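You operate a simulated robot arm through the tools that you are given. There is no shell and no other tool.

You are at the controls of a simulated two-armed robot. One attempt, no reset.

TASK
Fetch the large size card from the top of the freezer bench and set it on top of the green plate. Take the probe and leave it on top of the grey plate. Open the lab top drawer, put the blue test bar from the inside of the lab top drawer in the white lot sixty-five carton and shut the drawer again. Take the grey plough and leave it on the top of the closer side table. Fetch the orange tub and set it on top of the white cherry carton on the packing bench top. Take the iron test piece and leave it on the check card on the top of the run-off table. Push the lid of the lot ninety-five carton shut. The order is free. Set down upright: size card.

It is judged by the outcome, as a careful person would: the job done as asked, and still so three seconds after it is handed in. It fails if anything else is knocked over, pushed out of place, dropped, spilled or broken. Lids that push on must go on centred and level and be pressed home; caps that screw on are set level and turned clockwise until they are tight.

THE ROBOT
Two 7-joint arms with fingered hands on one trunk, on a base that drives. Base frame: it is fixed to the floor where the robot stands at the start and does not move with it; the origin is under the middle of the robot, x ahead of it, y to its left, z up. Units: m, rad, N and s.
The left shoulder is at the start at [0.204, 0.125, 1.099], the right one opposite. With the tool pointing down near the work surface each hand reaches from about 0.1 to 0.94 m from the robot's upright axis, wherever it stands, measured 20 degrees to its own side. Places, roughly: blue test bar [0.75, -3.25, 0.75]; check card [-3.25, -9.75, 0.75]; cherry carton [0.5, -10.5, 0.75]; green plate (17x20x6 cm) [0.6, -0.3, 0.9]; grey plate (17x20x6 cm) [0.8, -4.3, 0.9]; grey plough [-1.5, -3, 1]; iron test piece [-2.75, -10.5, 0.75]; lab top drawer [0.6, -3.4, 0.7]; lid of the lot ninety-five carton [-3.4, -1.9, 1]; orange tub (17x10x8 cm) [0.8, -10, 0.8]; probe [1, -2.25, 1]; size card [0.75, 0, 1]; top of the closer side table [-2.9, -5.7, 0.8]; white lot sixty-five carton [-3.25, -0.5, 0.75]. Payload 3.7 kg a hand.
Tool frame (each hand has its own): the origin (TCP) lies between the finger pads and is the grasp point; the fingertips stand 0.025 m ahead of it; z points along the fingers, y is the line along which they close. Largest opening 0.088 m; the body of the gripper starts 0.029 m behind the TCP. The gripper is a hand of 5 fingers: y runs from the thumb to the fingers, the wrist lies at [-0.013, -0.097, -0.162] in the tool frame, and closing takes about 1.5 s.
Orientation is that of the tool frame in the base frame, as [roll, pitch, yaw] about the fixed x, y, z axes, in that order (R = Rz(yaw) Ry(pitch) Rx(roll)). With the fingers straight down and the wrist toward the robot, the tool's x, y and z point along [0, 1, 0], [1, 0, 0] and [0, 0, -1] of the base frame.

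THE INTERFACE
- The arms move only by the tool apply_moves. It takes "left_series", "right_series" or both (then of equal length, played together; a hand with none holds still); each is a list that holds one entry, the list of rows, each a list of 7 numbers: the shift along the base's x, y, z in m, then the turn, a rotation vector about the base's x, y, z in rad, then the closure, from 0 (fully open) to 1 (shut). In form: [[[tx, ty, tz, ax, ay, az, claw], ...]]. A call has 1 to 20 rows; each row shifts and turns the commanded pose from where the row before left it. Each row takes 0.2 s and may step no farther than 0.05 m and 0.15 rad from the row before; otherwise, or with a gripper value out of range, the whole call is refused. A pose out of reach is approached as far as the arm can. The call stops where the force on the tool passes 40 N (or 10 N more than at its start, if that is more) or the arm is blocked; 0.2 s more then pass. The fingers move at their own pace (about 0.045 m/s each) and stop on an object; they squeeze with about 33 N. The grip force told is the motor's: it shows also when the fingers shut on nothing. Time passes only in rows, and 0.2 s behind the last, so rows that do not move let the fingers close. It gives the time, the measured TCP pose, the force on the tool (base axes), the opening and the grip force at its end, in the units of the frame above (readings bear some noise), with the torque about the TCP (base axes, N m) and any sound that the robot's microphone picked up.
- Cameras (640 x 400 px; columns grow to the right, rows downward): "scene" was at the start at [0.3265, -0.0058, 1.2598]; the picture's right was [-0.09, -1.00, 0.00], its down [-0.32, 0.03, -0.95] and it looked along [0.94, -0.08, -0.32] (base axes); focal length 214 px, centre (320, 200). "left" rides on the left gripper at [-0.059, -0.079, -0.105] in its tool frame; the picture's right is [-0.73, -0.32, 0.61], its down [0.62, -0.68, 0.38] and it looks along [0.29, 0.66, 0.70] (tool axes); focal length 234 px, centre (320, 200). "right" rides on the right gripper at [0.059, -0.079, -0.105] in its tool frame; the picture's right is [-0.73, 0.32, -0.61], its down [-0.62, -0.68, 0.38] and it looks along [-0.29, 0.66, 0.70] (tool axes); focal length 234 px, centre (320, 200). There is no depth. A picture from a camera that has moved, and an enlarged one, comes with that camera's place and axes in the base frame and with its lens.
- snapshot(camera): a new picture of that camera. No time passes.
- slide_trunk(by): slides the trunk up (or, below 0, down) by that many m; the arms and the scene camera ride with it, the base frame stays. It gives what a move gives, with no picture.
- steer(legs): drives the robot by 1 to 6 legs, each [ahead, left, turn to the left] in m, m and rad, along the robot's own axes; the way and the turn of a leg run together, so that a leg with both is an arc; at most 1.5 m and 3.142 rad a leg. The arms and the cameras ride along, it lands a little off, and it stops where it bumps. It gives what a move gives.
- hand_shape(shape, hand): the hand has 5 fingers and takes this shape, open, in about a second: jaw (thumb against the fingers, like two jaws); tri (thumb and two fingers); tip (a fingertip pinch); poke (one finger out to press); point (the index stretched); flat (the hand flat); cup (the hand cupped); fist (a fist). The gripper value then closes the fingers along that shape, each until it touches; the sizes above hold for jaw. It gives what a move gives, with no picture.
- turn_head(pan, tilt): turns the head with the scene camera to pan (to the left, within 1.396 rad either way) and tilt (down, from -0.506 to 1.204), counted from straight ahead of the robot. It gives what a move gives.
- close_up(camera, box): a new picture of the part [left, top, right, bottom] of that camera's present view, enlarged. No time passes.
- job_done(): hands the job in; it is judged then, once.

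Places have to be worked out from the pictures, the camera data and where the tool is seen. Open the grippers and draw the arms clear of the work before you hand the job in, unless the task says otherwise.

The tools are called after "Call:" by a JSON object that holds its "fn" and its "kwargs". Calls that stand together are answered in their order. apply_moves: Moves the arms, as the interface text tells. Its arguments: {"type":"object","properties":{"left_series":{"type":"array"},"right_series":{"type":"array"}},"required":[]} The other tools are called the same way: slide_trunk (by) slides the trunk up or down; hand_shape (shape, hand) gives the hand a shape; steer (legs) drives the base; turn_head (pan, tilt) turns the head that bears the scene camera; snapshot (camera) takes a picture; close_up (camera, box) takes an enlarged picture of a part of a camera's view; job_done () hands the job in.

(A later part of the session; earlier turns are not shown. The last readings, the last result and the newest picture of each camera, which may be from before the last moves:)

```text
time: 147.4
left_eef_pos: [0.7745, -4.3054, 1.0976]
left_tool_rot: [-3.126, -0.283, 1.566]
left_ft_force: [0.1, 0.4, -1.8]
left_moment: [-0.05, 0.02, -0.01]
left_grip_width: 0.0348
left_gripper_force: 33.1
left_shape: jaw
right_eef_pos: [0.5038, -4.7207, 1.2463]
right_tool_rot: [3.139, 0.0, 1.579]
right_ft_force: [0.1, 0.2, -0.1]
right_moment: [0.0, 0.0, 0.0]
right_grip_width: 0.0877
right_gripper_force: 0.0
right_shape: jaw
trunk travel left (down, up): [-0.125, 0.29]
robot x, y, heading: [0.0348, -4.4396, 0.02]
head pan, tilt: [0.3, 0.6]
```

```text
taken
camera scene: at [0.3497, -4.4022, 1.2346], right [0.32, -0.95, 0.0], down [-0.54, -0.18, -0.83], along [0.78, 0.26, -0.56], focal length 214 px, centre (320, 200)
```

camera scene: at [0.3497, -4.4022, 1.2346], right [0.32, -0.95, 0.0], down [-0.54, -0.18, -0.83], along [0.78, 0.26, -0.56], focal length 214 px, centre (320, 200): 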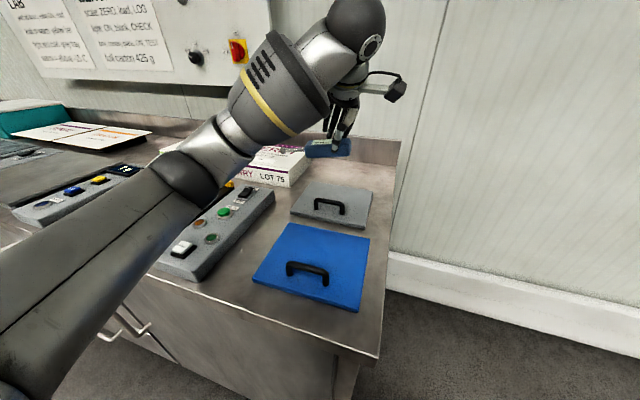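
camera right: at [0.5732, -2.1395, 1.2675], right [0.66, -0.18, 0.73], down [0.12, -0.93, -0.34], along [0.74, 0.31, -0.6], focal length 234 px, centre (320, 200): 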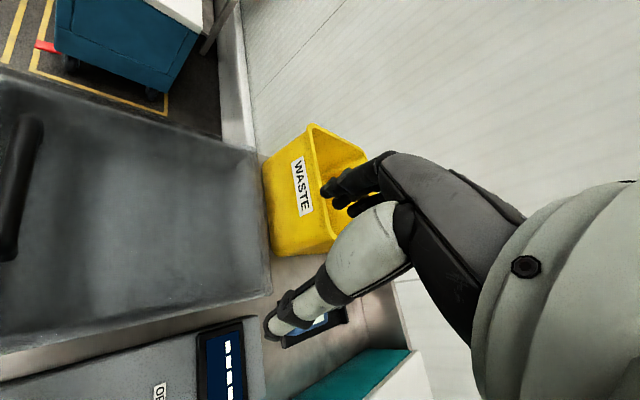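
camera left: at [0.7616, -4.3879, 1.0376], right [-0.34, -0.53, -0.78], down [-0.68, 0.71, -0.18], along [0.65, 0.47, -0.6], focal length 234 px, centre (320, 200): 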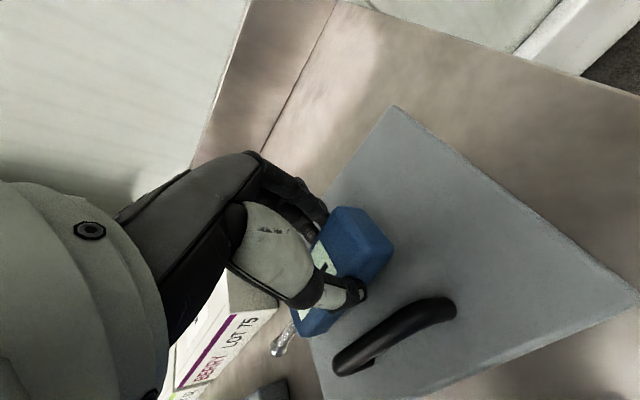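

Nothing is displaced. I raise the trunk 0.1, and shift ahead 0.12 and right 0.15 so the elbow is higher and away from the panel.

Call:
{"fn": "slide_trunk", "kwargs": {"by": 0.1}}

Call:
{"fn": "steer", "kwargs": {"legs": [[0, -0.15, -0.02], [0.12, 0, 0]]}}

Call:
{"fn": "snapshot", "kwargs": {"camera": "scene"}}

```text
time: 148.8
left_eef_pos: [0.772, -4.3043, 1.1976]
left_tool_rot: [-3.122, -0.284, 1.565]
left_ft_force: [-0.3, 0.3, -1.4]
left_moment: [-0.01, -0.06, 0.0]
left_grip_width: 0.0347
left_gripper_force: 32.7
left_shape: jaw
right_eef_pos: [0.5055, -4.721, 1.3435]
right_tool_rot: [-3.14, 0.001, 1.58]
right_ft_force: [0.9, 0.3, 0.3]
right_moment: [0.01, -0.01, -0.04]
right_grip_width: 0.088
right_gripper_force: 0.0
right_shape: jaw
trunk travel left (down, up): [-0.225, 0.19]
robot x, y, heading: [0.0303, -4.4357, 0.019]
head pan, tilt: [0.3, 0.6]
```

```text
time: 151.6
left_eef_pos: [0.8944, -4.4718, 1.1998]
left_tool_rot: [-3.124, -0.286, 1.548]
left_ft_force: [-0.2, 0.1, -1.6]
left_moment: [-0.02, 0.02, -0.03]
left_grip_width: 0.035
left_gripper_force: 33.2
left_shape: jaw
right_eef_pos: [0.618, -4.8826, 1.3464]
right_tool_rot: [3.137, -0.001, 1.559]
right_ft_force: [0.5, -0.1, 1.1]
right_moment: [-0.01, 0.02, -0.01]
right_grip_width: 0.0881
right_gripper_force: 0.0
right_shape: jaw
trunk travel left (down, up): [-0.225, 0.19]
robot x, y, heading: [0.1499, -4.5903, 0.004]
head pan, tilt: [0.3, 0.6]
```

```text
taken
camera scene: at [0.3633, -4.5602, 1.3467], right [0.3, -0.95, 0.0], down [-0.54, -0.17, -0.82], along [0.79, 0.25, -0.57], focal length 214 px, centre (320, 200)
```

scene: 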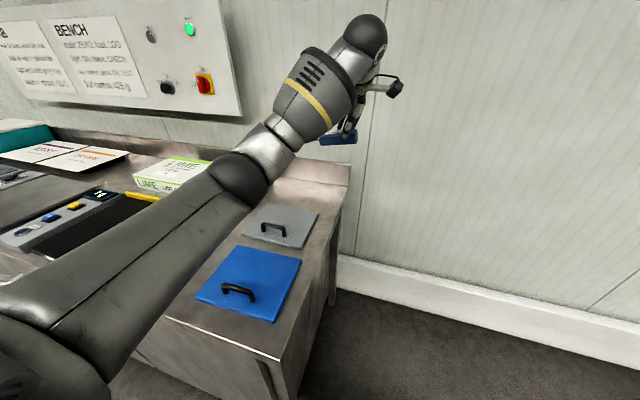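

Now I bring the hand back over the plate, and down.

Call:
{"fn": "apply_moves", "kwargs": {"left_series": [[[-0.011, 0.034, -0.01, 0, 0, 0.02, 1], [-0.011, 0.034, -0.02, 0, 0, 0, 1], [-0.011, 0.034, -0.03, 0, 0, 0, 1], [-0.011, 0.034, -0.03, 0, 0, 0, 1], [-0.012, 0.033, -0.03, 0, 0, 0, 1], [0, 0, -0.03, 0, 0, 0, 1], [0, 0, -0.03, 0, 0, 0, 1], [0, 0, -0.03, 0, 0, 0, 1], [0, 0, -0.03, 0, 0, 0, 1], [0, 0, 0, 0, 0, 0, 1]]]}}

Call:
{"fn": "snapshot", "kwargs": {"camera": "scene"}}

Call:
{"fn": "snapshot", "kwargs": {"camera": "left"}}

```text
time: 153.8
left_eef_pos: [0.8369, -4.3033, 0.9602]
left_tool_rot: [-3.124, -0.284, 1.565]
left_ft_force: [0.2, -0.1, -1.2]
left_moment: [-0.01, -0.02, 0.05]
left_grip_width: 0.0346
left_gripper_force: 33.7
left_shape: jaw
right_eef_pos: [0.6177, -4.8807, 1.347]
right_tool_rot: [3.139, -0.001, 1.56]
right_ft_force: [-0.5, 0.6, 0.1]
right_moment: [0.01, 0.01, -0.03]
right_grip_width: 0.0879
right_gripper_force: 0.2
right_shape: jaw
trunk travel left (down, up): [-0.225, 0.19]
robot x, y, heading: [0.154, -4.5873, 0.005]
head pan, tilt: [0.3, 0.6]
```

```text
taken
camera scene: at [0.3627, -4.5602, 1.3467], right [0.3, -0.95, 0.0], down [-0.54, -0.17, -0.83], along [0.79, 0.25, -0.56], focal length 214 px, centre (320, 200)
```

scene: 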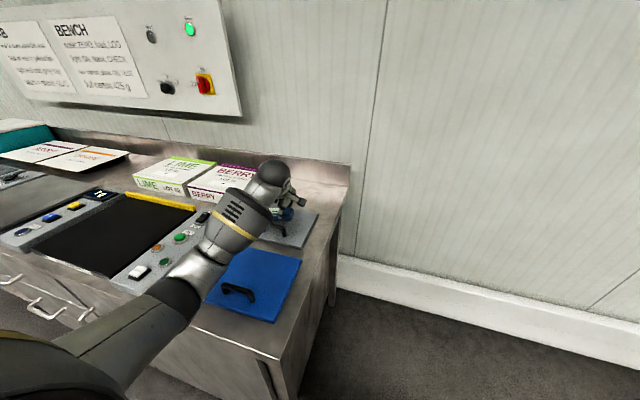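

```text
taken
camera left: at [0.7596, -4.3886, 1.0443], right [-0.33, -0.53, -0.78], down [-0.68, 0.71, -0.18], along [0.65, 0.47, -0.6], focal length 234 px, centre (320, 200)
```

left: 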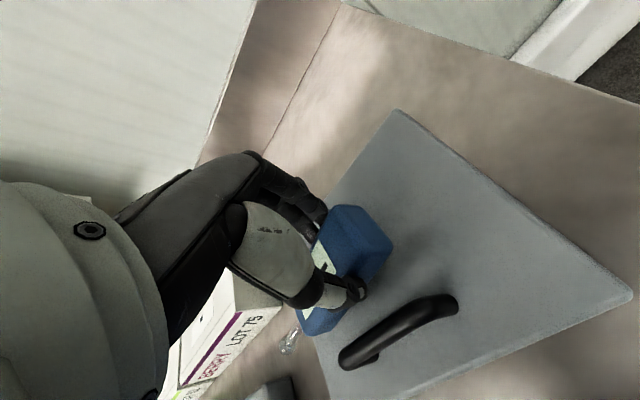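

Clear so far. I lower gently until contact.

Call:
{"fn": "apply_moves", "kwargs": {"left_series": [[[0, 0, -0.006, 0, 0, 0, 1], [0, 0, -0.006, 0, 0, 0, 1], [0, 0, -0.004, 0, 0, 0, 1], [0, 0, 0, 0, 0, 0, 1]]]}}

Call:
{"fn": "close_up", "kwargs": {"camera": "scene", "box": [230, 180, 350, 270]}}

```text
time: 154.8
left_eef_pos: [0.8384, -4.3015, 0.9424]
left_tool_rot: [-3.127, -0.284, 1.566]
left_ft_force: [-0.1, -0.2, -1.3]
left_moment: [0.01, -0.01, 0.01]
left_grip_width: 0.0346
left_gripper_force: 33.0
left_shape: jaw
right_eef_pos: [0.6187, -4.8812, 1.345]
right_tool_rot: [3.138, 0.0, 1.562]
right_ft_force: [0.4, -0.6, 0.9]
right_moment: [0.0, 0.03, -0.03]
right_grip_width: 0.0878
right_gripper_force: 0.1
right_shape: jaw
trunk travel left (down, up): [-0.225, 0.19]
robot x, y, heading: [0.1523, -4.5903, 0.005]
head pan, tilt: [0.3, 0.6]
```

```text
4.44 times, centred on (290, 225) of scene
camera zoom: at [0.3629, -4.5601, 1.3466], right [0.3, -0.95, 0.0], down [-0.54, -0.17, -0.82], along [0.79, 0.25, -0.57], focal length 953 px, centre (453, 89)
```

zoom: 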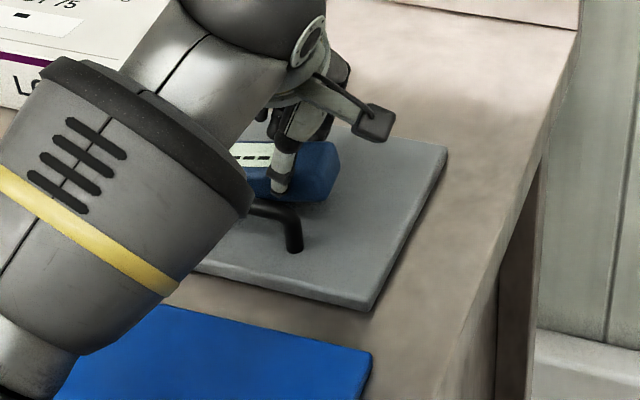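

Very close now; a few more millimetres.

Call:
{"fn": "apply_moves", "kwargs": {"left_series": [[[0, 0, -0.003, 0, 0, 0, 1], [0, 0, -0.003, 0, 0, 0, 1], [0, 0, 0, 0, 0, 0, 1]]]}}

```text
time: 155.6
left_eef_pos: [0.8378, -4.3032, 0.9388]
left_tool_rot: [-3.125, -0.285, 1.566]
left_ft_force: [0.4, -1.7, 0.6]
left_moment: [0.09, 0.05, -0.02]
left_grip_width: 0.0344
left_gripper_force: 32.9
left_shape: jaw
right_eef_pos: [0.6184, -4.8829, 1.346]
right_tool_rot: [3.138, 0.0, 1.561]
right_ft_force: [0.7, 0.7, 0.2]
right_moment: [-0.03, -0.01, -0.02]
right_grip_width: 0.088
right_gripper_force: 0.1
right_shape: jaw
trunk travel left (down, up): [-0.225, 0.19]
robot x, y, heading: [0.153, -4.5917, 0.005]
head pan, tilt: [0.3, 0.6]
```

Force changed by about 2 N, so contact begins. Another 3 mm to seat it.

Call:
{"fn": "apply_moves", "kwargs": {"left_series": [[[0, 0, -0.002, 0, 0, 0, 1], [0, 0, -0.001, 0, 0, 0, 1], [0, 0, 0, 0, 0, 0, 1]]]}}

Call:
{"fn": "close_up", "kwargs": {"camera": "scene", "box": [230, 180, 350, 270]}}

```text
time: 156.4
left_eef_pos: [0.8372, -4.3031, 0.9345]
left_tool_rot: [-3.126, -0.285, 1.568]
left_ft_force: [0.8, -0.6, 2.1]
left_moment: [0.14, 0.1, -0.01]
left_grip_width: 0.0342
left_gripper_force: 33.0
left_shape: jaw
right_eef_pos: [0.6181, -4.8815, 1.347]
right_tool_rot: [3.139, -0.001, 1.561]
right_ft_force: [-0.8, -0.2, 0.3]
right_moment: [0.02, 0.03, 0.01]
right_grip_width: 0.0879
right_gripper_force: 0.0
right_shape: jaw
trunk travel left (down, up): [-0.225, 0.19]
robot x, y, heading: [0.1522, -4.5888, 0.004]
head pan, tilt: [0.3, 0.6]
```

```text
4.44 times, centred on (290, 225) of scene
camera zoom: at [0.3626, -4.5605, 1.3467], right [0.3, -0.95, 0.0], down [-0.54, -0.17, -0.83], along [0.79, 0.25, -0.56], focal length 953 px, centre (453, 89)
```

zoom: 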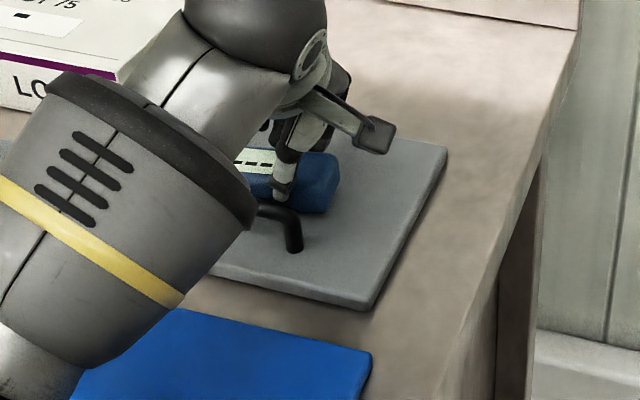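

Contact ≈3.4 N; the probe rests on the plate. I open the fingers gently and rise.

Call:
{"fn": "apply_moves", "kwargs": {"left_series": [[[0, 0, -0.001, 0, 0, 0, 1], [0, 0, 0, 0, 0, 0, 0.55], [0, 0, 0, 0, 0, 0, 0.5], [0, 0, 0, 0, 0, 0, 0.45], [0, 0, 0, 0, 0, 0, 0.42], [0, 0, 0, 0, 0, 0, 0.42], [0, -0.003, 0.01, 0, 0, 0, 0.42], [0, -0.005, 0.02, 0, 0, 0, 0.42], [0, -0.008, 0.03, 0, 0, 0, 0.42], [0, -0.008, 0.04, 0, 0, 0, 0.42], [0, 0, 0.04, 0, 0, 0, 0.42], [0, 0, 0.04, 0, 0, 0, 0.3], [0, 0, 0, 0, 0, 0, 0.3]]]}}

Call:
{"fn": "snapshot", "kwargs": {"camera": "left"}}

Call:
{"fn": "snapshot", "kwargs": {"camera": "scene"}}

```text
time: 159.2
left_eef_pos: [0.8385, -4.3234, 1.1152]
left_tool_rot: [-3.124, -0.284, 1.566]
left_ft_force: [0.5, 0.2, -0.2]
left_moment: [-0.03, 0.01, 0.01]
left_grip_width: 0.0612
left_gripper_force: 0.0
left_shape: jaw
right_eef_pos: [0.6182, -4.8808, 1.3451]
right_tool_rot: [3.137, 0.003, 1.56]
right_ft_force: [0.1, -0.5, 0.7]
right_moment: [-0.06, -0.02, 0.03]
right_grip_width: 0.088
right_gripper_force: 0.1
right_shape: jaw
trunk travel left (down, up): [-0.225, 0.19]
robot x, y, heading: [0.1545, -4.5908, -0.001]
head pan, tilt: [0.3, 0.6]
```

```text
taken
camera left: at [0.7615, -4.4091, 1.2002], right [-0.34, -0.53, -0.78], down [-0.68, 0.71, -0.18], along [0.65, 0.47, -0.6], focal length 234 px, centre (320, 200)
```

left: 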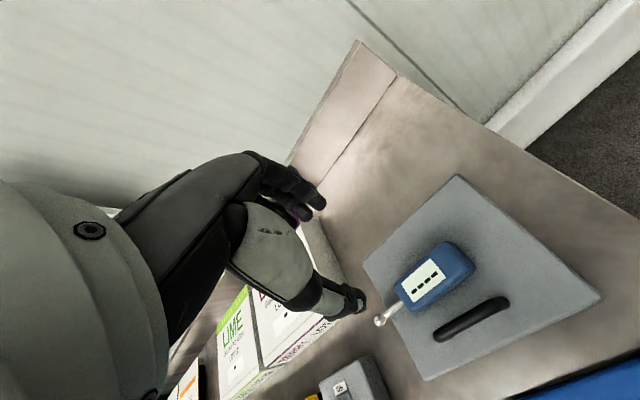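

```text
taken
camera scene: at [0.3631, -4.56, 1.3465], right [0.3, -0.95, 0.0], down [-0.54, -0.17, -0.82], along [0.79, 0.25, -0.57], focal length 214 px, centre (320, 200)
```

scene: 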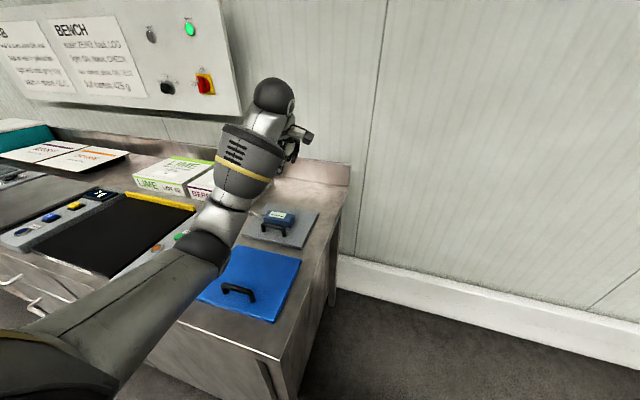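

The probe rests on the grey plate behind the handle. I verify with a close-up.

Call:
{"fn": "close_up", "kwargs": {"camera": "left", "box": [350, 170, 610, 390]}}

```text
1.82 times, centred on (480, 280) of left
camera zoom: at [0.7615, -4.4091, 1.2002], right [-0.34, -0.53, -0.78], down [-0.68, 0.71, -0.18], along [0.65, 0.47, -0.6], focal length 426 px, centre (29, 54)
```

zoom: 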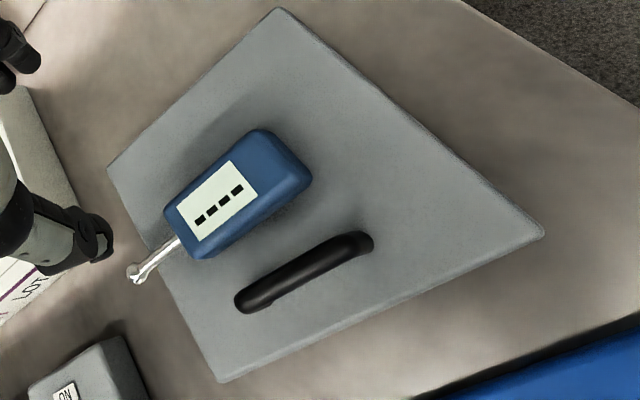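

The body is fully on the plate with just the rod tip overhanging slightly; it is stable. I retract the left arm to neutral and back away.

Call:
{"fn": "apply_moves", "kwargs": {"left_series": [[[-0.03, 0.0, 0.02, 0, 0, 0, 0.1], [-0.03, 0.0, 0.02, -0.1, 0, 0, 0], [-0.04, 0.0, 0.02, -0.1, 0, 0, 0], [-0.04, 0.0, 0.02, -0.085, 0, 0, 0], [-0.04, 0, 0.02, 0, 0, 0, 0], [-0.04, 0, 0.02, 0, 0, 0, 0], [0, 0, 0.02, 0, 0, 0, 0], [0, 0, 0, 0, 0, 0, 0]]]}}

Call:
{"fn": "steer", "kwargs": {"legs": [[-0.3, 0, 0], [0, 1.15, 0]]}}

Call:
{"fn": "slide_trunk", "kwargs": {"by": -0.1}}

Call:
{"fn": "turn_head", "kwargs": {"pan": 0.0, "tilt": 0.6}}

Call:
{"fn": "snapshot", "kwargs": {"camera": "scene"}}

```text
time: 161.0
left_eef_pos: [0.6154, -4.3257, 1.2563]
left_tool_rot: [-3.125, 0.002, 1.566]
left_ft_force: [0.4, 0.2, 0.6]
left_moment: [0.03, 0.04, -0.01]
left_grip_width: 0.0875
left_gripper_force: 0.0
left_shape: jaw
right_eef_pos: [0.6178, -4.8806, 1.3465]
right_tool_rot: [3.139, 0.003, 1.561]
right_ft_force: [0.0, 0.7, -0.6]
right_moment: [0.03, 0.01, -0.01]
right_grip_width: 0.0878
right_gripper_force: 0.2
right_shape: jaw
trunk travel left (down, up): [-0.225, 0.19]
robot x, y, heading: [0.151, -4.59, 0.002]
head pan, tilt: [0.3, 0.6]
```

```text
time: 173.0
left_eef_pos: [0.2952, -3.1748, 1.2562]
left_tool_rot: [-3.128, 0.004, 1.578]
left_ft_force: [0.2, 0.0, 1.6]
left_moment: [0.0, -0.01, 0.0]
left_grip_width: 0.0877
left_gripper_force: 0.0
left_shape: jaw
right_eef_pos: [0.3034, -3.7311, 1.3465]
right_tool_rot: [3.138, 0.001, 1.571]
right_ft_force: [-0.7, -0.6, 0.2]
right_moment: [-0.01, -0.01, 0.0]
right_grip_width: 0.0876
right_gripper_force: 0.0
right_shape: jaw
trunk travel left (down, up): [-0.225, 0.19]
robot x, y, heading: [-0.1682, -3.4428, 0.015]
head pan, tilt: [0.3, 0.6]
```

```text
time: 174.3
left_eef_pos: [0.2933, -3.1752, 1.1574]
left_tool_rot: [-3.129, 0.002, 1.578]
left_ft_force: [0.1, -0.6, 0.8]
left_moment: [0.03, -0.01, -0.01]
left_grip_width: 0.0876
left_gripper_force: 0.0
left_shape: jaw
right_eef_pos: [0.3009, -3.7315, 1.2471]
right_tool_rot: [3.136, 0.0, 1.572]
right_ft_force: [-0.8, 0.5, -0.2]
right_moment: [-0.02, -0.02, 0.03]
right_grip_width: 0.0879
right_gripper_force: 0.0
right_shape: jaw
trunk travel left (down, up): [-0.125, 0.29]
robot x, y, heading: [-0.1649, -3.4412, 0.012]
head pan, tilt: [0.3, 0.6]
```

```text
time: 175.1
left_eef_pos: [0.2952, -3.1752, 1.1544]
left_tool_rot: [-3.126, 0.001, 1.578]
left_ft_force: [-0.7, 0.2, 0.0]
left_moment: [0.03, 0.0, 0.01]
left_grip_width: 0.0877
left_gripper_force: 0.1
left_shape: jaw
right_eef_pos: [0.3014, -3.7314, 1.2455]
right_tool_rot: [3.139, -0.002, 1.572]
right_ft_force: [0.0, -0.5, -0.5]
right_moment: [0.02, 0.02, 0.03]
right_grip_width: 0.0877
right_gripper_force: 0.0
right_shape: jaw
trunk travel left (down, up): [-0.125, 0.29]
robot x, y, heading: [-0.1664, -3.4435, 0.014]
head pan, tilt: [0.0, 0.6]
```

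```text
taken
camera scene: at [0.1566, -3.4375, 1.2347], right [0.01, -1.0, 0.0], down [-0.56, -0.01, -0.83], along [0.82, 0.01, -0.56], focal length 214 px, centre (320, 200)
```

scene: 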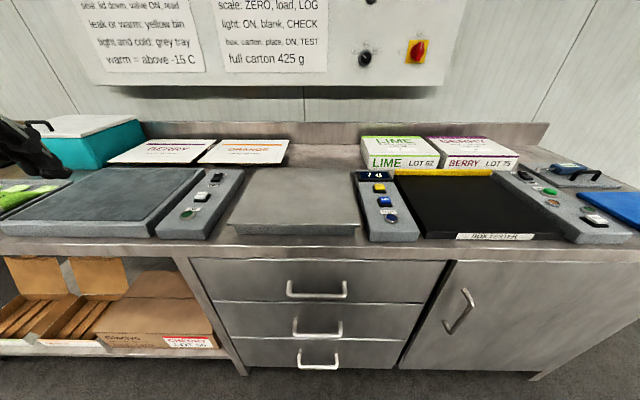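

I see the three-drawer stack; the top drawer's handle is near (0.46, −3.42, 0.765). I zoom in to see the handle's shape.

Call:
{"fn": "close_up", "kwargs": {"camera": "scene", "box": [180, 230, 460, 380]}}

Call:
{"fn": "snapshot", "kwargs": {"camera": "right"}}

Call:
{"fn": "snapshot", "kwargs": {"camera": "left"}}

```text
2.29 times, centred on (320, 305) of scene
camera zoom: at [0.1566, -3.4375, 1.2347], right [0.01, -1.0, 0.0], down [-0.56, -0.01, -0.83], along [0.82, 0.01, -0.56], focal length 490 px, centre (320, -40)
```

zoom: 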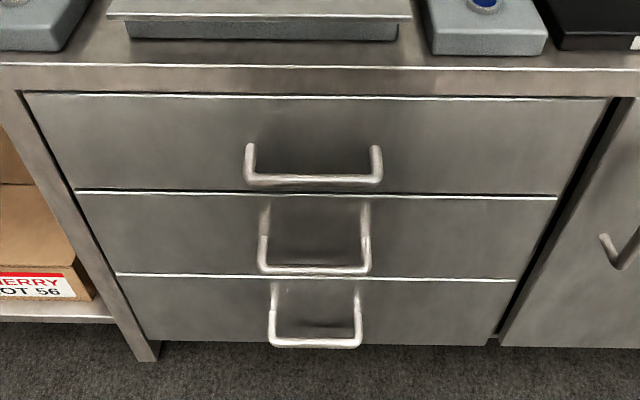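

```text
taken
camera right: at [0.2236, -3.6721, 1.3505], right [0.32, -0.73, 0.61], down [-0.68, -0.62, -0.39], along [0.66, -0.29, -0.69], focal length 234 px, centre (320, 200)
```

right: 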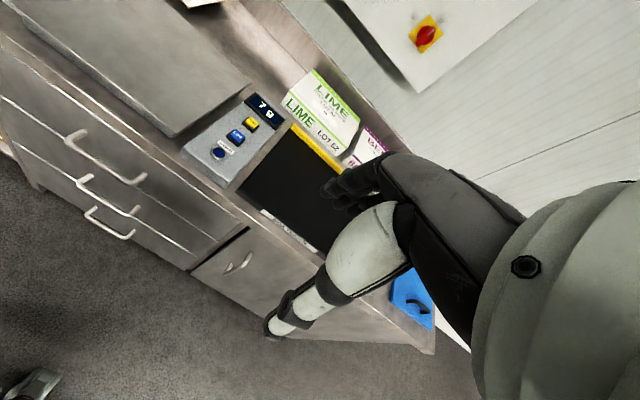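

```text
taken
camera left: at [0.2183, -3.2347, 1.2611], right [-0.33, -0.73, -0.6], down [-0.69, 0.62, -0.37], along [0.64, 0.29, -0.71], focal length 234 px, centre (320, 200)
```

left: 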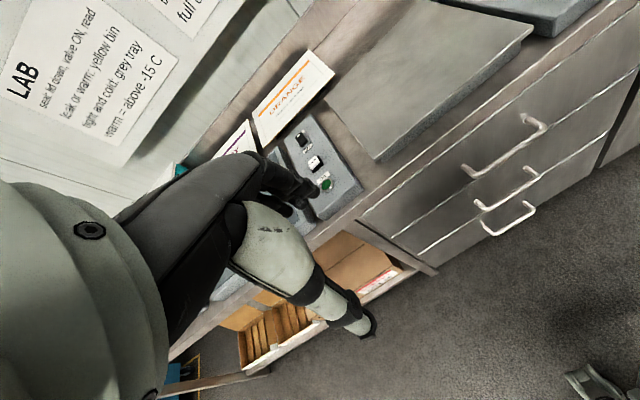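

By triangulation the handle bar's centre is at (0.447, −3.428, 0.759) and the drawer face is at x≈0.49. I'll grip the bar with the right hand, fingers pointing forward. First I step back and left for room.

Call:
{"fn": "steer", "kwargs": {"legs": [[-0.17, 0.2, -0.014]]}}

Call:
{"fn": "apply_moves", "kwargs": {"right_series": [[[0.01, 0.006, -0.03, 0, -0.13, 0, 0], [0.01, 0.006, -0.03, 0, -0.13, 0, 0], [0.01, 0.006, -0.03, 0, -0.13, 0, 0], [0.01, 0.006, -0.03, 0, -0.13, 0, 0], [0.01, 0.006, -0.03, 0, -0.13, 0, 0.1], [0.01, 0.006, -0.03, 0, -0.13, 0, 0.1], [0.01, 0.006, -0.03, 0, -0.13, 0, 0.1], [0.01, 0.006, -0.03, 0, -0.13, 0, 0.1], [0.01, 0.006, -0.03, 0, -0.13, 0, 0.1], [0.01, 0.006, -0.03, 0, -0.13, 0, 0.1], [0, 0, 0, 0, 0, 0, 0.1]]]}}

Call:
{"fn": "turn_head", "kwargs": {"pan": -0.3, "tilt": 0.7}}

Call:
{"fn": "snapshot", "kwargs": {"camera": "scene"}}

Call:
{"fn": "snapshot", "kwargs": {"camera": "right"}}

```text
time: 177.5
left_eef_pos: [0.1224, -2.9794, 1.1553]
left_tool_rot: [-3.125, 0.002, 1.566]
left_ft_force: [-0.3, 0.0, -0.1]
left_moment: [-0.01, 0.01, -0.01]
left_grip_width: 0.0879
left_gripper_force: 0.2
left_shape: jaw
right_eef_pos: [0.1249, -3.5356, 1.2462]
right_tool_rot: [3.14, 0.0, 1.563]
right_ft_force: [0.2, 0.1, 0.3]
right_moment: [0.03, 0.0, 0.02]
right_grip_width: 0.088
right_gripper_force: 0.1
right_shape: jaw
trunk travel left (down, up): [-0.125, 0.29]
robot x, y, heading: [-0.3396, -3.2419, 0.001]
head pan, tilt: [0.0, 0.6]
```

```text
time: 179.9
left_eef_pos: [0.122, -2.9802, 1.1566]
left_tool_rot: [-3.126, 0.001, 1.566]
left_ft_force: [0.1, 0.6, 0.2]
left_moment: [0.0, 0.0, -0.04]
left_grip_width: 0.0877
left_gripper_force: 0.2
left_shape: jaw
right_eef_pos: [0.2352, -3.6086, 1.1268]
right_tool_rot: [2.058, 0.005, 1.552]
right_ft_force: [0.2, -0.2, -0.2]
right_moment: [0.0, 0.01, 0.01]
right_grip_width: 0.0795
right_gripper_force: 0.2
right_shape: jaw
right hand out of reach, approached as far as the arm can: row 3, 4, 5, 6, 7, 8, 9, 10
trunk travel left (down, up): [-0.125, 0.29]
robot x, y, heading: [-0.3428, -3.2447, 0.001]
head pan, tilt: [0.0, 0.6]
```

```text
time: 180.7
left_eef_pos: [0.1231, -2.9791, 1.1549]
left_tool_rot: [-3.127, 0.002, 1.567]
left_ft_force: [0.4, -0.3, -0.1]
left_moment: [-0.02, -0.01, 0.01]
left_grip_width: 0.0875
left_gripper_force: 0.0
left_shape: jaw
right_eef_pos: [0.2357, -3.608, 1.1277]
right_tool_rot: [2.058, 0.004, 1.552]
right_ft_force: [-0.6, 0.4, -1.0]
right_moment: [0.04, -0.02, 0.02]
right_grip_width: 0.0791
right_gripper_force: 0.1
right_shape: jaw
trunk travel left (down, up): [-0.125, 0.29]
robot x, y, heading: [-0.342, -3.2451, 0.001]
head pan, tilt: [-0.3, 0.7]
```

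```text
taken
camera scene: at [-0.0259, -3.2653, 1.2261], right [-0.29, -0.96, 0.0], down [-0.62, 0.19, -0.77], along [0.73, -0.22, -0.64], focal length 214 px, centre (320, 200)
```

scene: 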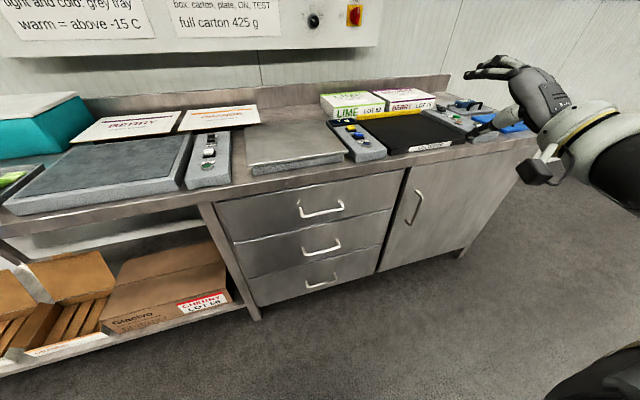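

```text
taken
camera right: at [0.1074, -3.5463, 1.1065], right [-0.4, -0.72, 0.57], down [0.01, -0.63, -0.78], along [0.92, -0.31, 0.26], focal length 234 px, centre (320, 200)
```

right: 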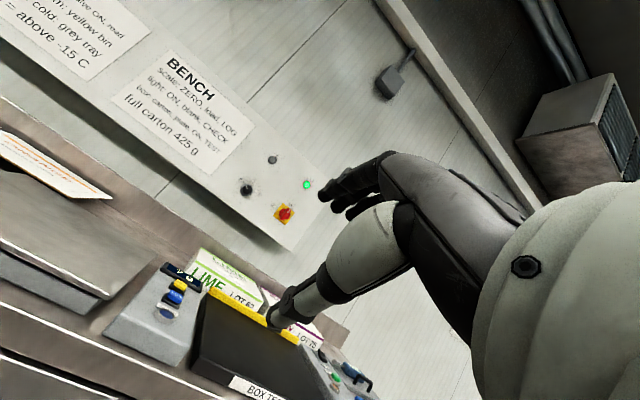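

The wrist limits the pitch at this height. I continue downward and toward the handle at this pitch (~1.08 rad), where the forearm slopes down and the wrist relaxes.

Call:
{"fn": "apply_moves", "kwargs": {"right_series": [[[0.0, 0.015, -0.035, 0, 0, 0, 0.1], [0.0, 0.015, -0.035, 0, 0, 0, 0.1], [0.0, 0.015, -0.035, 0, 0, 0, 0.1], [0.0, 0.015, -0.035, 0, 0, 0, 0.1], [0.0, 0.015, -0.035, 0, 0, 0, 0.1], [0, 0, 0, 0, 0, 0, 0.1]]]}}

```text
time: 182.1
left_eef_pos: [0.1225, -2.9784, 1.1551]
left_tool_rot: [-3.125, 0.002, 1.567]
left_ft_force: [-0.9, -0.4, 0.4]
left_moment: [-0.02, -0.03, -0.02]
left_grip_width: 0.0877
left_gripper_force: 0.0
left_shape: jaw
right_eef_pos: [0.1874, -3.6129, 0.9825]
right_tool_rot: [2.06, 0.006, 1.556]
right_ft_force: [-0.6, 0.1, -0.8]
right_moment: [0.02, 0.04, 0.0]
right_grip_width: 0.0794
right_gripper_force: 0.0
right_shape: jaw
right hand out of reach, approached as far as the arm can: row 1, 2, 3, 4, 5
trunk travel left (down, up): [-0.125, 0.29]
robot x, y, heading: [-0.3414, -3.2461, 0.003]
head pan, tilt: [-0.3, 0.7]
```

It can go down but not inward. I keep lowering here to find a feasible pose at handle height; then I'll position the base instead.

Call:
{"fn": "apply_moves", "kwargs": {"right_series": [[[0.0, 0.0, -0.035, 0, 0, 0, 0.1], [0.0, 0.0, -0.035, 0, 0, 0, 0.1], [0.0, 0.0, -0.035, 0, 0, 0, 0.1], [0.0, 0.0, -0.035, 0, 0, 0, 0.1], [0.0, 0.0, -0.035, 0, 0, 0, 0.1], [0.0, 0.0, -0.035, 0, 0, 0, 0.1], [0, 0, 0, 0, 0, 0, 0.1]]]}}

Call:
{"fn": "snapshot", "kwargs": {"camera": "scene"}}

Call:
{"fn": "snapshot", "kwargs": {"camera": "right"}}

```text
time: 183.7
left_eef_pos: [0.1226, -2.9792, 1.1557]
left_tool_rot: [-3.126, 0.002, 1.567]
left_ft_force: [0.6, -0.2, 0.0]
left_moment: [-0.01, 0.01, -0.01]
left_grip_width: 0.0879
left_gripper_force: 0.0
left_shape: jaw
right_eef_pos: [0.1937, -3.6975, 0.8707]
right_tool_rot: [2.058, 0.004, 1.554]
right_ft_force: [-0.4, -1.1, -0.6]
right_moment: [0.01, 0.0, 0.01]
right_grip_width: 0.0794
right_gripper_force: 0.0
right_shape: jaw
right hand out of reach, approached as far as the arm can: row 1, 2, 3, 4, 5, 6
trunk travel left (down, up): [-0.125, 0.29]
robot x, y, heading: [-0.3382, -3.2439, 0.005]
head pan, tilt: [-0.3, 0.7]
```

```text
taken
camera scene: at [-0.0261, -3.2651, 1.2261], right [-0.29, -0.96, 0.0], down [-0.62, 0.19, -0.77], along [0.73, -0.22, -0.64], focal length 214 px, centre (320, 200)
```

scene: 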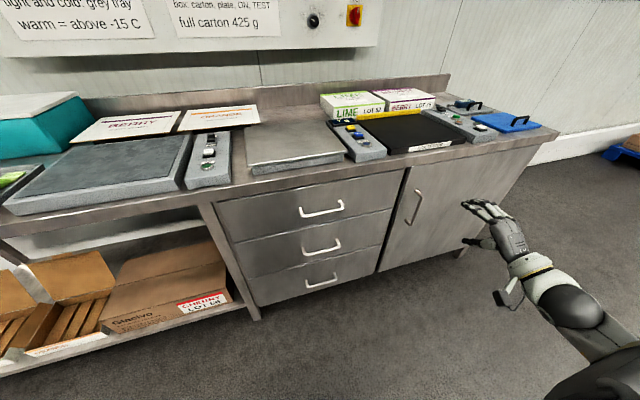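

```text
taken
camera right: at [0.0644, -3.6347, 0.8502], right [-0.4, -0.72, 0.57], down [0.01, -0.63, -0.78], along [0.92, -0.31, 0.25], focal length 234 px, centre (320, 200)
```

right: 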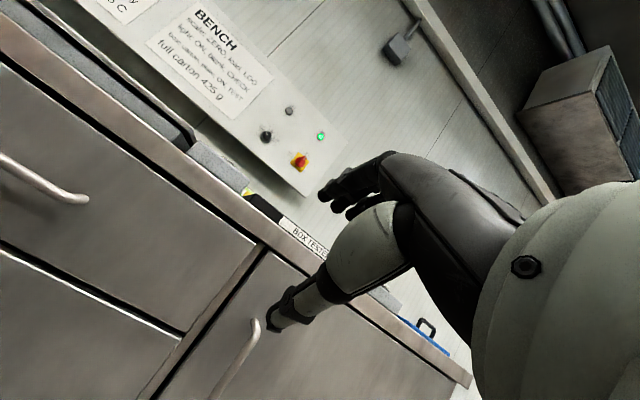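

The forward-pointing pose is awkward for this arm. I switch to a hooking grasp with the fingers mostly down, tilted 0.5 rad forward, approaching along the finger axis so the hand clears the bench edge. First I return upward with that tilt.

Call:
{"fn": "apply_moves", "kwargs": {"right_series": [[[0.0, 0.0, 0.03, 0, 0.116, 0, 0.1], [0.0, 0.0, 0.03, 0, 0.116, 0, 0.1], [0.0, 0.0, 0.03, 0, 0.116, 0, 0.1], [0.0, 0.0, 0.03, 0, 0.116, 0, 0.1], [0.0, 0.01, 0.03, 0, 0.116, 0, 0.3], [0.0, 0.04, 0.0, 0, 0, 0, 0.5], [0.0, 0.04, 0.0, 0, 0, 0, 0.55], [0.01, 0.04, 0.0, 0, 0, 0, 0.55], [0.02, 0.04, 0.0, 0, 0, 0, 0.55], [0.02, 0.04, 0.0, 0, 0, 0, 0.55], [0.02, 0.04, -0.01, 0, 0, 0, 0.55], [0.02, 0.02, -0.01, 0, 0, 0, 0.55], [0, 0, 0, 0, 0, 0, 0.55]]]}}

Call:
{"fn": "snapshot", "kwargs": {"camera": "scene"}}

Call:
{"fn": "snapshot", "kwargs": {"camera": "right"}}

```text
time: 186.5
left_eef_pos: [0.1225, -2.9788, 1.1549]
left_tool_rot: [-3.128, 0.003, 1.568]
left_ft_force: [-0.1, 0.4, -0.3]
left_moment: [0.0, -0.04, 0.01]
left_grip_width: 0.0878
left_gripper_force: 0.1
left_shape: jaw
right_eef_pos: [0.3124, -3.4504, 1.004]
right_tool_rot: [2.64, 0.014, 1.556]
right_ft_force: [-0.2, -0.3, 0.0]
right_moment: [0.03, -0.06, -0.01]
right_grip_width: 0.0401
right_gripper_force: 0.1
right_shape: jaw
right hand out of reach, approached as far as the arm can: row 7, 8, 9
trunk travel left (down, up): [-0.125, 0.29]
robot x, y, heading: [-0.3439, -3.2484, 0.001]
head pan, tilt: [-0.3, 0.7]
```

```text
taken
camera scene: at [-0.0263, -3.2654, 1.2262], right [-0.29, -0.96, 0.0], down [-0.62, 0.19, -0.77], along [0.73, -0.22, -0.64], focal length 214 px, centre (320, 200)
```

scene: 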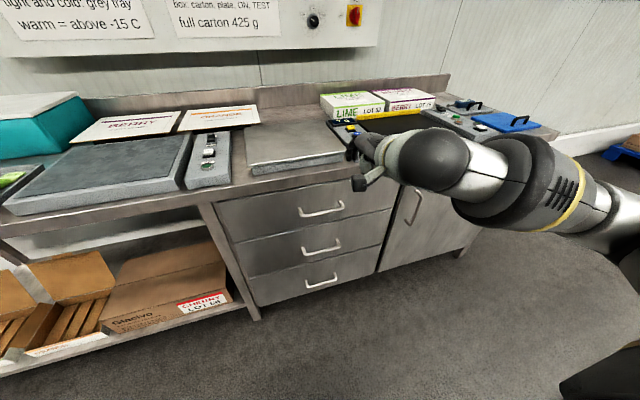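

```text
taken
camera right: at [0.1941, -3.3888, 1.0566], right [-0.02, -0.72, 0.7], down [-0.42, -0.63, -0.66], along [0.91, -0.31, -0.29], focal length 234 px, centre (320, 200)
```

right: 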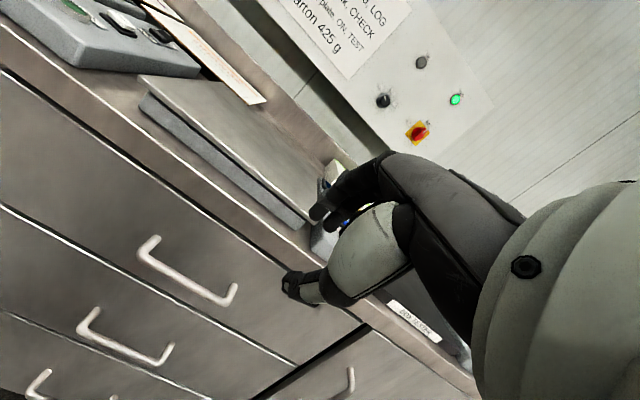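

Good pose; the hand camera confirms the bar at ≈(0.441, −3.43, 0.759). I descend to a point ahead of the bar along the finger axis.

Call:
{"fn": "apply_moves", "kwargs": {"right_series": [[[0.015, 0.005, -0.03, 0, 0, 0, 0.55], [0.015, 0.005, -0.03, 0, 0, 0, 0.55], [0.015, 0.004, -0.03, 0, 0, 0, 0.55], [0.015, 0.004, -0.03, 0, 0, 0, 0.55], [0.015, 0.004, -0.03, 0, 0, 0, 0.55], [0, 0, 0, 0, 0, 0, 0.55]]]}}

Call:
{"fn": "snapshot", "kwargs": {"camera": "right"}}

Call:
{"fn": "close_up", "kwargs": {"camera": "scene", "box": [260, 120, 440, 260]}}

```text
time: 187.9
left_eef_pos: [0.1219, -2.979, 1.1564]
left_tool_rot: [-3.124, 0.002, 1.568]
left_ft_force: [-0.4, 0.1, -1.0]
left_moment: [0.0, 0.01, 0.0]
left_grip_width: 0.088
left_gripper_force: 0.1
left_shape: jaw
right_eef_pos: [0.34, -3.4428, 0.9546]
right_tool_rot: [2.64, 0.013, 1.556]
right_ft_force: [0.4, -0.6, 0.7]
right_moment: [-0.01, -0.02, 0.01]
right_grip_width: 0.0401
right_gripper_force: 0.1
right_shape: jaw
right hand out of reach, approached as far as the arm can: row 2, 3, 4, 5
trunk travel left (down, up): [-0.125, 0.29]
robot x, y, heading: [-0.3393, -3.2452, 0.001]
head pan, tilt: [-0.3, 0.7]
```

```text
taken
camera right: at [0.2197, -3.3809, 1.0077], right [-0.02, -0.72, 0.7], down [-0.42, -0.63, -0.65], along [0.91, -0.31, -0.29], focal length 234 px, centre (320, 200)
```

right: 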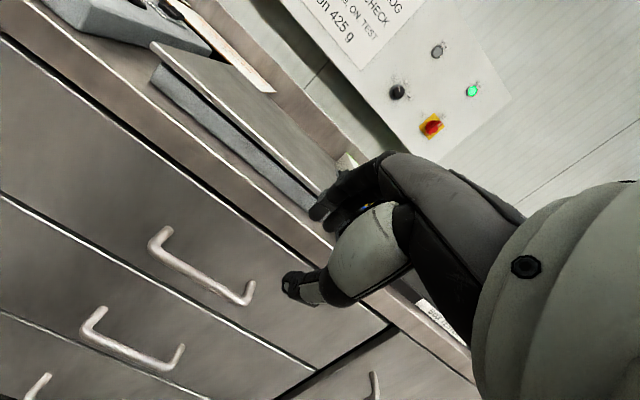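

```text
2.86 times, centred on (350, 190) of scene
camera zoom: at [-0.0259, -3.2653, 1.226], right [-0.29, -0.96, 0.0], down [-0.62, 0.19, -0.76], along [0.73, -0.22, -0.64], focal length 613 px, centre (234, 229)
```

zoom: 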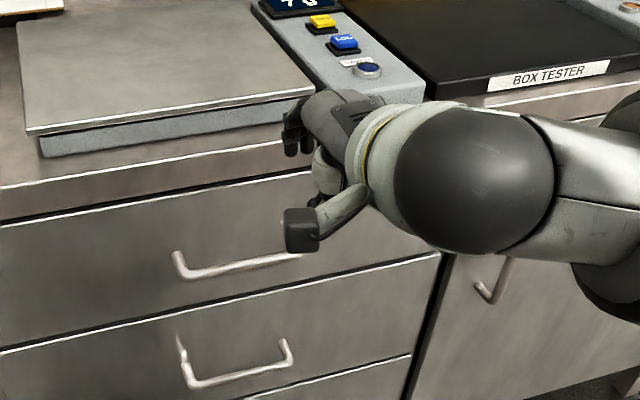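

The right arm limits at this height. Lowering the trunk should help; I lower it by 0.12 and see how the hand follows.

Call:
{"fn": "slide_trunk", "kwargs": {"by": -0.12}}

Call:
{"fn": "snapshot", "kwargs": {"camera": "right"}}

```text
time: 189.4
left_eef_pos: [0.1238, -2.9794, 1.036]
left_tool_rot: [-3.121, 0.004, 1.567]
left_ft_force: [-1.0, 0.2, 0.6]
left_moment: [0.01, -0.02, 0.0]
left_grip_width: 0.0878
left_gripper_force: 0.1
left_shape: jaw
right_eef_pos: [0.3417, -3.4429, 0.7518]
right_tool_rot: [2.841, 0.017, 1.561]
right_ft_force: [0.0, -0.5, -0.5]
right_moment: [-0.02, -0.01, -0.01]
right_grip_width: 0.0399
right_gripper_force: 0.1
right_shape: jaw
trunk travel left (down, up): [-0.005, 0.41]
robot x, y, heading: [-0.3432, -3.2398, 0.003]
head pan, tilt: [-0.3, 0.7]
```

```text
taken
camera right: at [0.2362, -3.3814, 0.8276], right [0.12, -0.72, 0.69], down [-0.54, -0.63, -0.56], along [0.83, -0.31, -0.46], focal length 234 px, centre (320, 200)
```

right: 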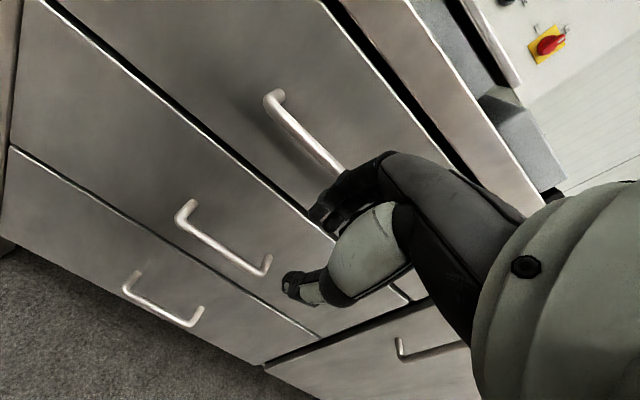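

Now the hand is at (0.342, −3.443, 0.752) with a 0.30 rad tilt — handle height is reachable. I raise, go forward over the bar, then come down along the finger axis so the fingers go behind it.

Call:
{"fn": "apply_moves", "kwargs": {"right_series": [[[0.0, 0.003, 0.03, 0, 0, 0, 0.5], [0.0, 0.003, 0.03, 0, 0, 0, 0.5], [0.0, 0.003, 0.03, 0, 0, 0, 0.5], [0.025, 0.004, 0.005, 0, 0, 0, 0.5], [0.025, 0.0, 0.0, 0, 0, 0, 0.5], [0.026, 0.0, 0.0, 0, 0, 0, 0.5], [0, 0, 0, 0, 0, 0, 0.5]]]}}

Call:
{"fn": "snapshot", "kwargs": {"camera": "right"}}

Call:
{"fn": "snapshot", "kwargs": {"camera": "scene"}}

```text
time: 191.0
left_eef_pos: [0.1241, -2.9792, 1.0366]
left_tool_rot: [-3.119, 0.002, 1.566]
left_ft_force: [0.1, -0.3, 0.3]
left_moment: [0.02, -0.01, 0.0]
left_grip_width: 0.0877
left_gripper_force: 0.0
left_shape: jaw
right_eef_pos: [0.4182, -3.4312, 0.8472]
right_tool_rot: [2.839, 0.017, 1.562]
right_ft_force: [0.1, -0.8, -0.1]
right_moment: [-0.02, 0.0, 0.02]
right_grip_width: 0.0437
right_gripper_force: 0.1
right_shape: jaw
trunk travel left (down, up): [-0.005, 0.41]
robot x, y, heading: [-0.3398, -3.2472, 0.004]
head pan, tilt: [-0.3, 0.7]
```

```text
taken
camera right: at [0.3122, -3.37, 0.923], right [0.12, -0.72, 0.69], down [-0.54, -0.63, -0.56], along [0.83, -0.31, -0.47], focal length 234 px, centre (320, 200)
```

right: 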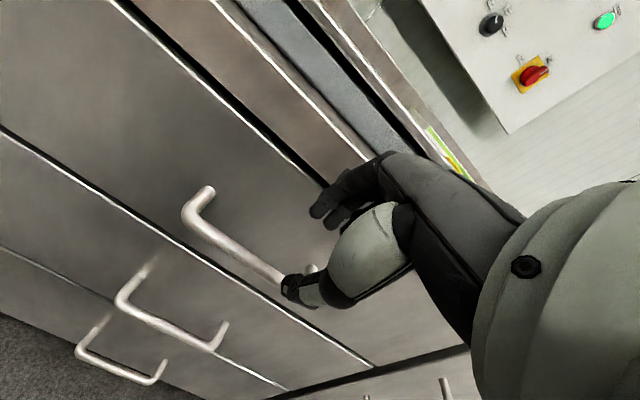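

```text
taken
camera scene: at [0.072, -3.265, 1.0869], right [-0.29, -0.96, 0.0], down [-0.62, 0.19, -0.76], along [0.73, -0.22, -0.64], focal length 214 px, centre (320, 200)
```

scene: 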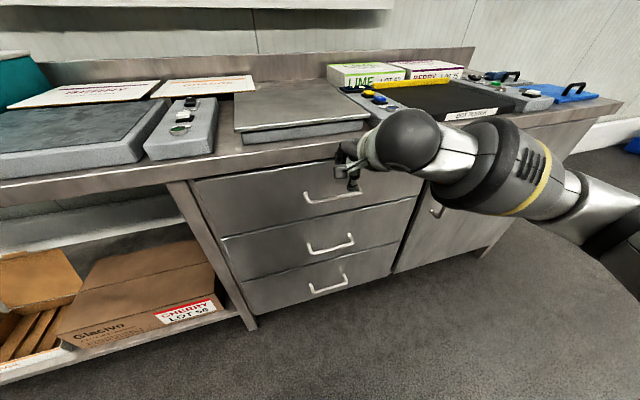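

Aligned above the bar (bar measured at x≈0.441). I descend along the finger axis.

Call:
{"fn": "apply_moves", "kwargs": {"right_series": [[[0.006, 0.0, -0.023, 0, 0, 0, 0.5], [0.006, 0.0, -0.023, 0, 0, 0, 0.5], [0.006, 0.0, -0.023, 0, 0, 0, 0.5], [0.005, 0.0, -0.021, 0, 0, 0, 0.5], [0, 0, 0, 0, 0, 0, 0.5]]]}}

Call:
{"fn": "snapshot", "kwargs": {"camera": "right"}}

Call:
{"fn": "close_up", "kwargs": {"camera": "scene", "box": [260, 120, 440, 260]}}

```text
time: 192.2
left_eef_pos: [0.1233, -2.9799, 1.0354]
left_tool_rot: [-3.119, 0.003, 1.565]
left_ft_force: [-0.5, -0.3, 0.2]
left_moment: [0.02, 0.01, 0.03]
left_grip_width: 0.0876
left_gripper_force: 0.1
left_shape: jaw
right_eef_pos: [0.4399, -3.4319, 0.7559]
right_tool_rot: [2.842, 0.018, 1.559]
right_ft_force: [-0.1, -0.3, -0.4]
right_moment: [-0.02, -0.01, -0.01]
right_grip_width: 0.0436
right_gripper_force: 0.0
right_shape: jaw
trunk travel left (down, up): [-0.005, 0.41]
robot x, y, heading: [-0.3424, -3.2418, -0.001]
head pan, tilt: [-0.3, 0.7]
```

```text
taken
camera right: at [0.3342, -3.3697, 0.8317], right [0.12, -0.72, 0.69], down [-0.54, -0.63, -0.56], along [0.83, -0.31, -0.47], focal length 234 px, centre (320, 200)
```

right: 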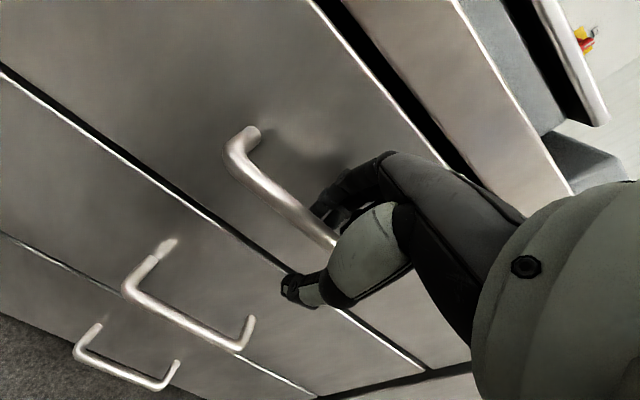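

```text
2.86 times, centred on (350, 190) of scene
camera zoom: at [0.072, -3.265, 1.0869], right [-0.29, -0.96, 0.0], down [-0.62, 0.19, -0.76], along [0.73, -0.22, -0.64], focal length 613 px, centre (234, 229)
```

zoom: 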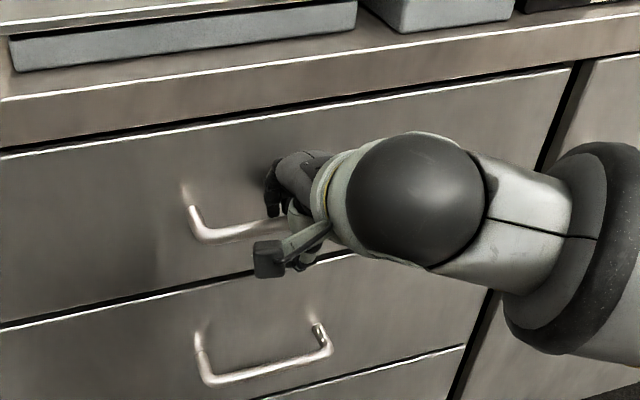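

The fingers are behind the bar and the thumb is in front. I close the grip on it.

Call:
{"fn": "apply_moves", "kwargs": {"right_series": [[[0, 0, 0, 0, 0, 0, 0.7], [0, 0, 0, 0, 0, 0, 0.85], [0, 0, 0, 0, 0, 0, 1], [0, 0, 0, 0, 0, 0, 1], [0, 0, 0, 0, 0, 0, 1], [0, 0, 0, 0, 0, 0, 1]]]}}

Call:
{"fn": "snapshot", "kwargs": {"camera": "right"}}

```text
time: 193.6
left_eef_pos: [0.1245, -2.9796, 1.0351]
left_tool_rot: [-3.116, 0.003, 1.566]
left_ft_force: [-0.3, -0.2, 0.4]
left_moment: [0.02, 0.01, -0.01]
left_grip_width: 0.0878
left_gripper_force: 0.1
left_shape: jaw
right_eef_pos: [0.4414, -3.4304, 0.7527]
right_tool_rot: [2.846, 0.015, 1.563]
right_ft_force: [-0.7, 0.3, -11.2]
right_moment: [-0.16, 0.0, 0.14]
right_grip_width: 0.0062
right_gripper_force: 33.1
right_shape: jaw
trunk travel left (down, up): [-0.005, 0.41]
robot x, y, heading: [-0.3391, -3.2402, 0.002]
head pan, tilt: [-0.3, 0.7]
```

```text
taken
camera right: at [0.3346, -3.3697, 0.8299], right [0.13, -0.72, 0.69], down [-0.55, -0.63, -0.55], along [0.83, -0.31, -0.47], focal length 234 px, centre (320, 200)
```

right: 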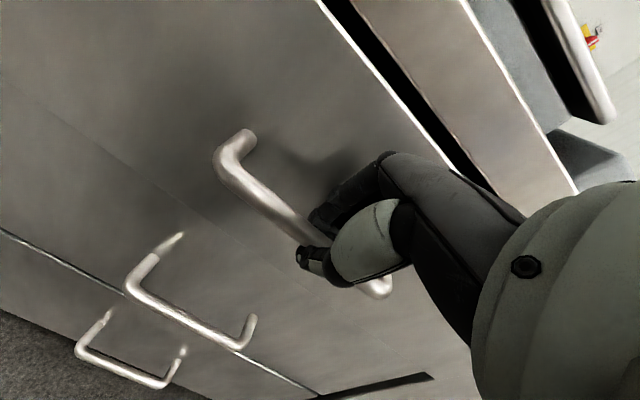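

The bar is gripped. I pull the drawer toward the robot in small steps.

Call:
{"fn": "apply_moves", "kwargs": {"right_series": [[[-0.01, 0, 0, 0, 0, 0, 1], [-0.02, 0, 0, 0, 0, 0, 1], [-0.02, 0, 0, 0, 0, 0, 1], [-0.02, 0, 0, 0, 0, 0, 1], [-0.02, 0, 0, 0, 0, 0, 1], [0, 0, 0, 0, 0, 0, 1]]]}}

Call:
{"fn": "snapshot", "kwargs": {"camera": "scene"}}

```text
time: 195.0
left_eef_pos: [0.1274, -2.9803, 1.0348]
left_tool_rot: [-3.115, 0.001, 1.566]
left_ft_force: [-0.3, -0.9, 0.9]
left_moment: [-0.02, 0.03, 0.0]
left_grip_width: 0.0879
left_gripper_force: 0.1
left_shape: jaw
right_eef_pos: [0.3515, -3.431, 0.7556]
right_tool_rot: [2.849, 0.017, 1.56]
right_ft_force: [-0.3, -3.8, -26.0]
right_moment: [-0.12, 0.09, 0.06]
right_grip_width: 0.006
right_gripper_force: 33.0
right_shape: jaw
trunk travel left (down, up): [-0.005, 0.41]
robot x, y, heading: [-0.3383, -3.2425, 0.006]
head pan, tilt: [-0.3, 0.7]
```

```text
taken
camera scene: at [0.0743, -3.2659, 1.0858], right [-0.29, -0.96, 0.0], down [-0.62, 0.19, -0.76], along [0.73, -0.22, -0.65], focal length 214 px, centre (320, 200)
```

scene: 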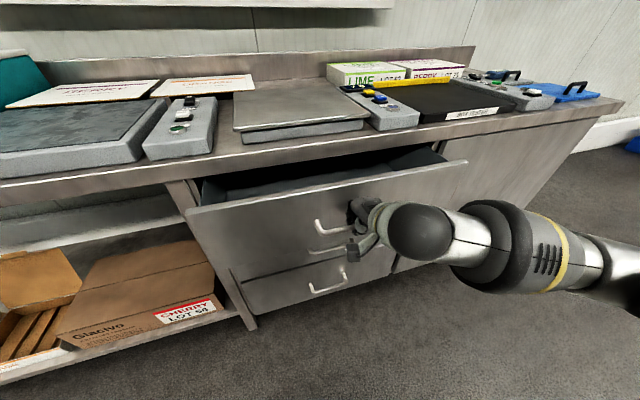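

The drawer is sliding out. There is a −26 N vertical load, so I ease down a few millimetres while continuing to pull.

Call:
{"fn": "apply_moves", "kwargs": {"right_series": [[[0, 0, -0.003, 0, 0, 0, 1], [-0.02, 0, -0.001, 0, 0, 0, 1], [-0.025, 0, 0, 0, 0, 0, 1], [-0.025, 0, 0, 0, 0, 0, 1], [-0.025, 0, 0, 0, 0, 0, 1], [-0.025, 0, 0, 0, 0, 0, 1], [0, 0, 0, 0, 0, 0, 1]]]}}

Call:
{"fn": "snapshot", "kwargs": {"camera": "scene"}}

```text
time: 196.6
left_eef_pos: [0.128, -2.9801, 1.0351]
left_tool_rot: [-3.115, 0.002, 1.566]
left_ft_force: [0.0, -0.2, 0.0]
left_moment: [0.03, 0.0, 0.0]
left_grip_width: 0.0877
left_gripper_force: 0.1
left_shape: jaw
right_eef_pos: [0.3208, -3.4292, 0.7535]
right_tool_rot: [2.86, 0.017, 1.561]
right_ft_force: [-1.3, 3.6, -35.9]
right_moment: [0.16, 0.15, 0.16]
right_grip_width: 0.0055
right_gripper_force: 33.0
right_shape: jaw
right hand out of reach, approached as far as the arm can: row 2, 3, 4, 5, 6
trunk travel left (down, up): [-0.005, 0.41]
robot x, y, heading: [-0.3407, -3.2429, 0.002]
head pan, tilt: [-0.3, 0.7]
```

```text
taken
camera scene: at [0.0749, -3.2653, 1.0855], right [-0.29, -0.96, 0.0], down [-0.62, 0.19, -0.76], along [0.73, -0.22, -0.65], focal length 214 px, centre (320, 200)
```

scene: 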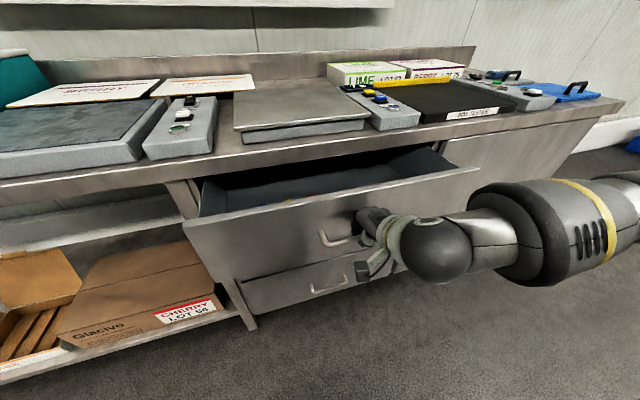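

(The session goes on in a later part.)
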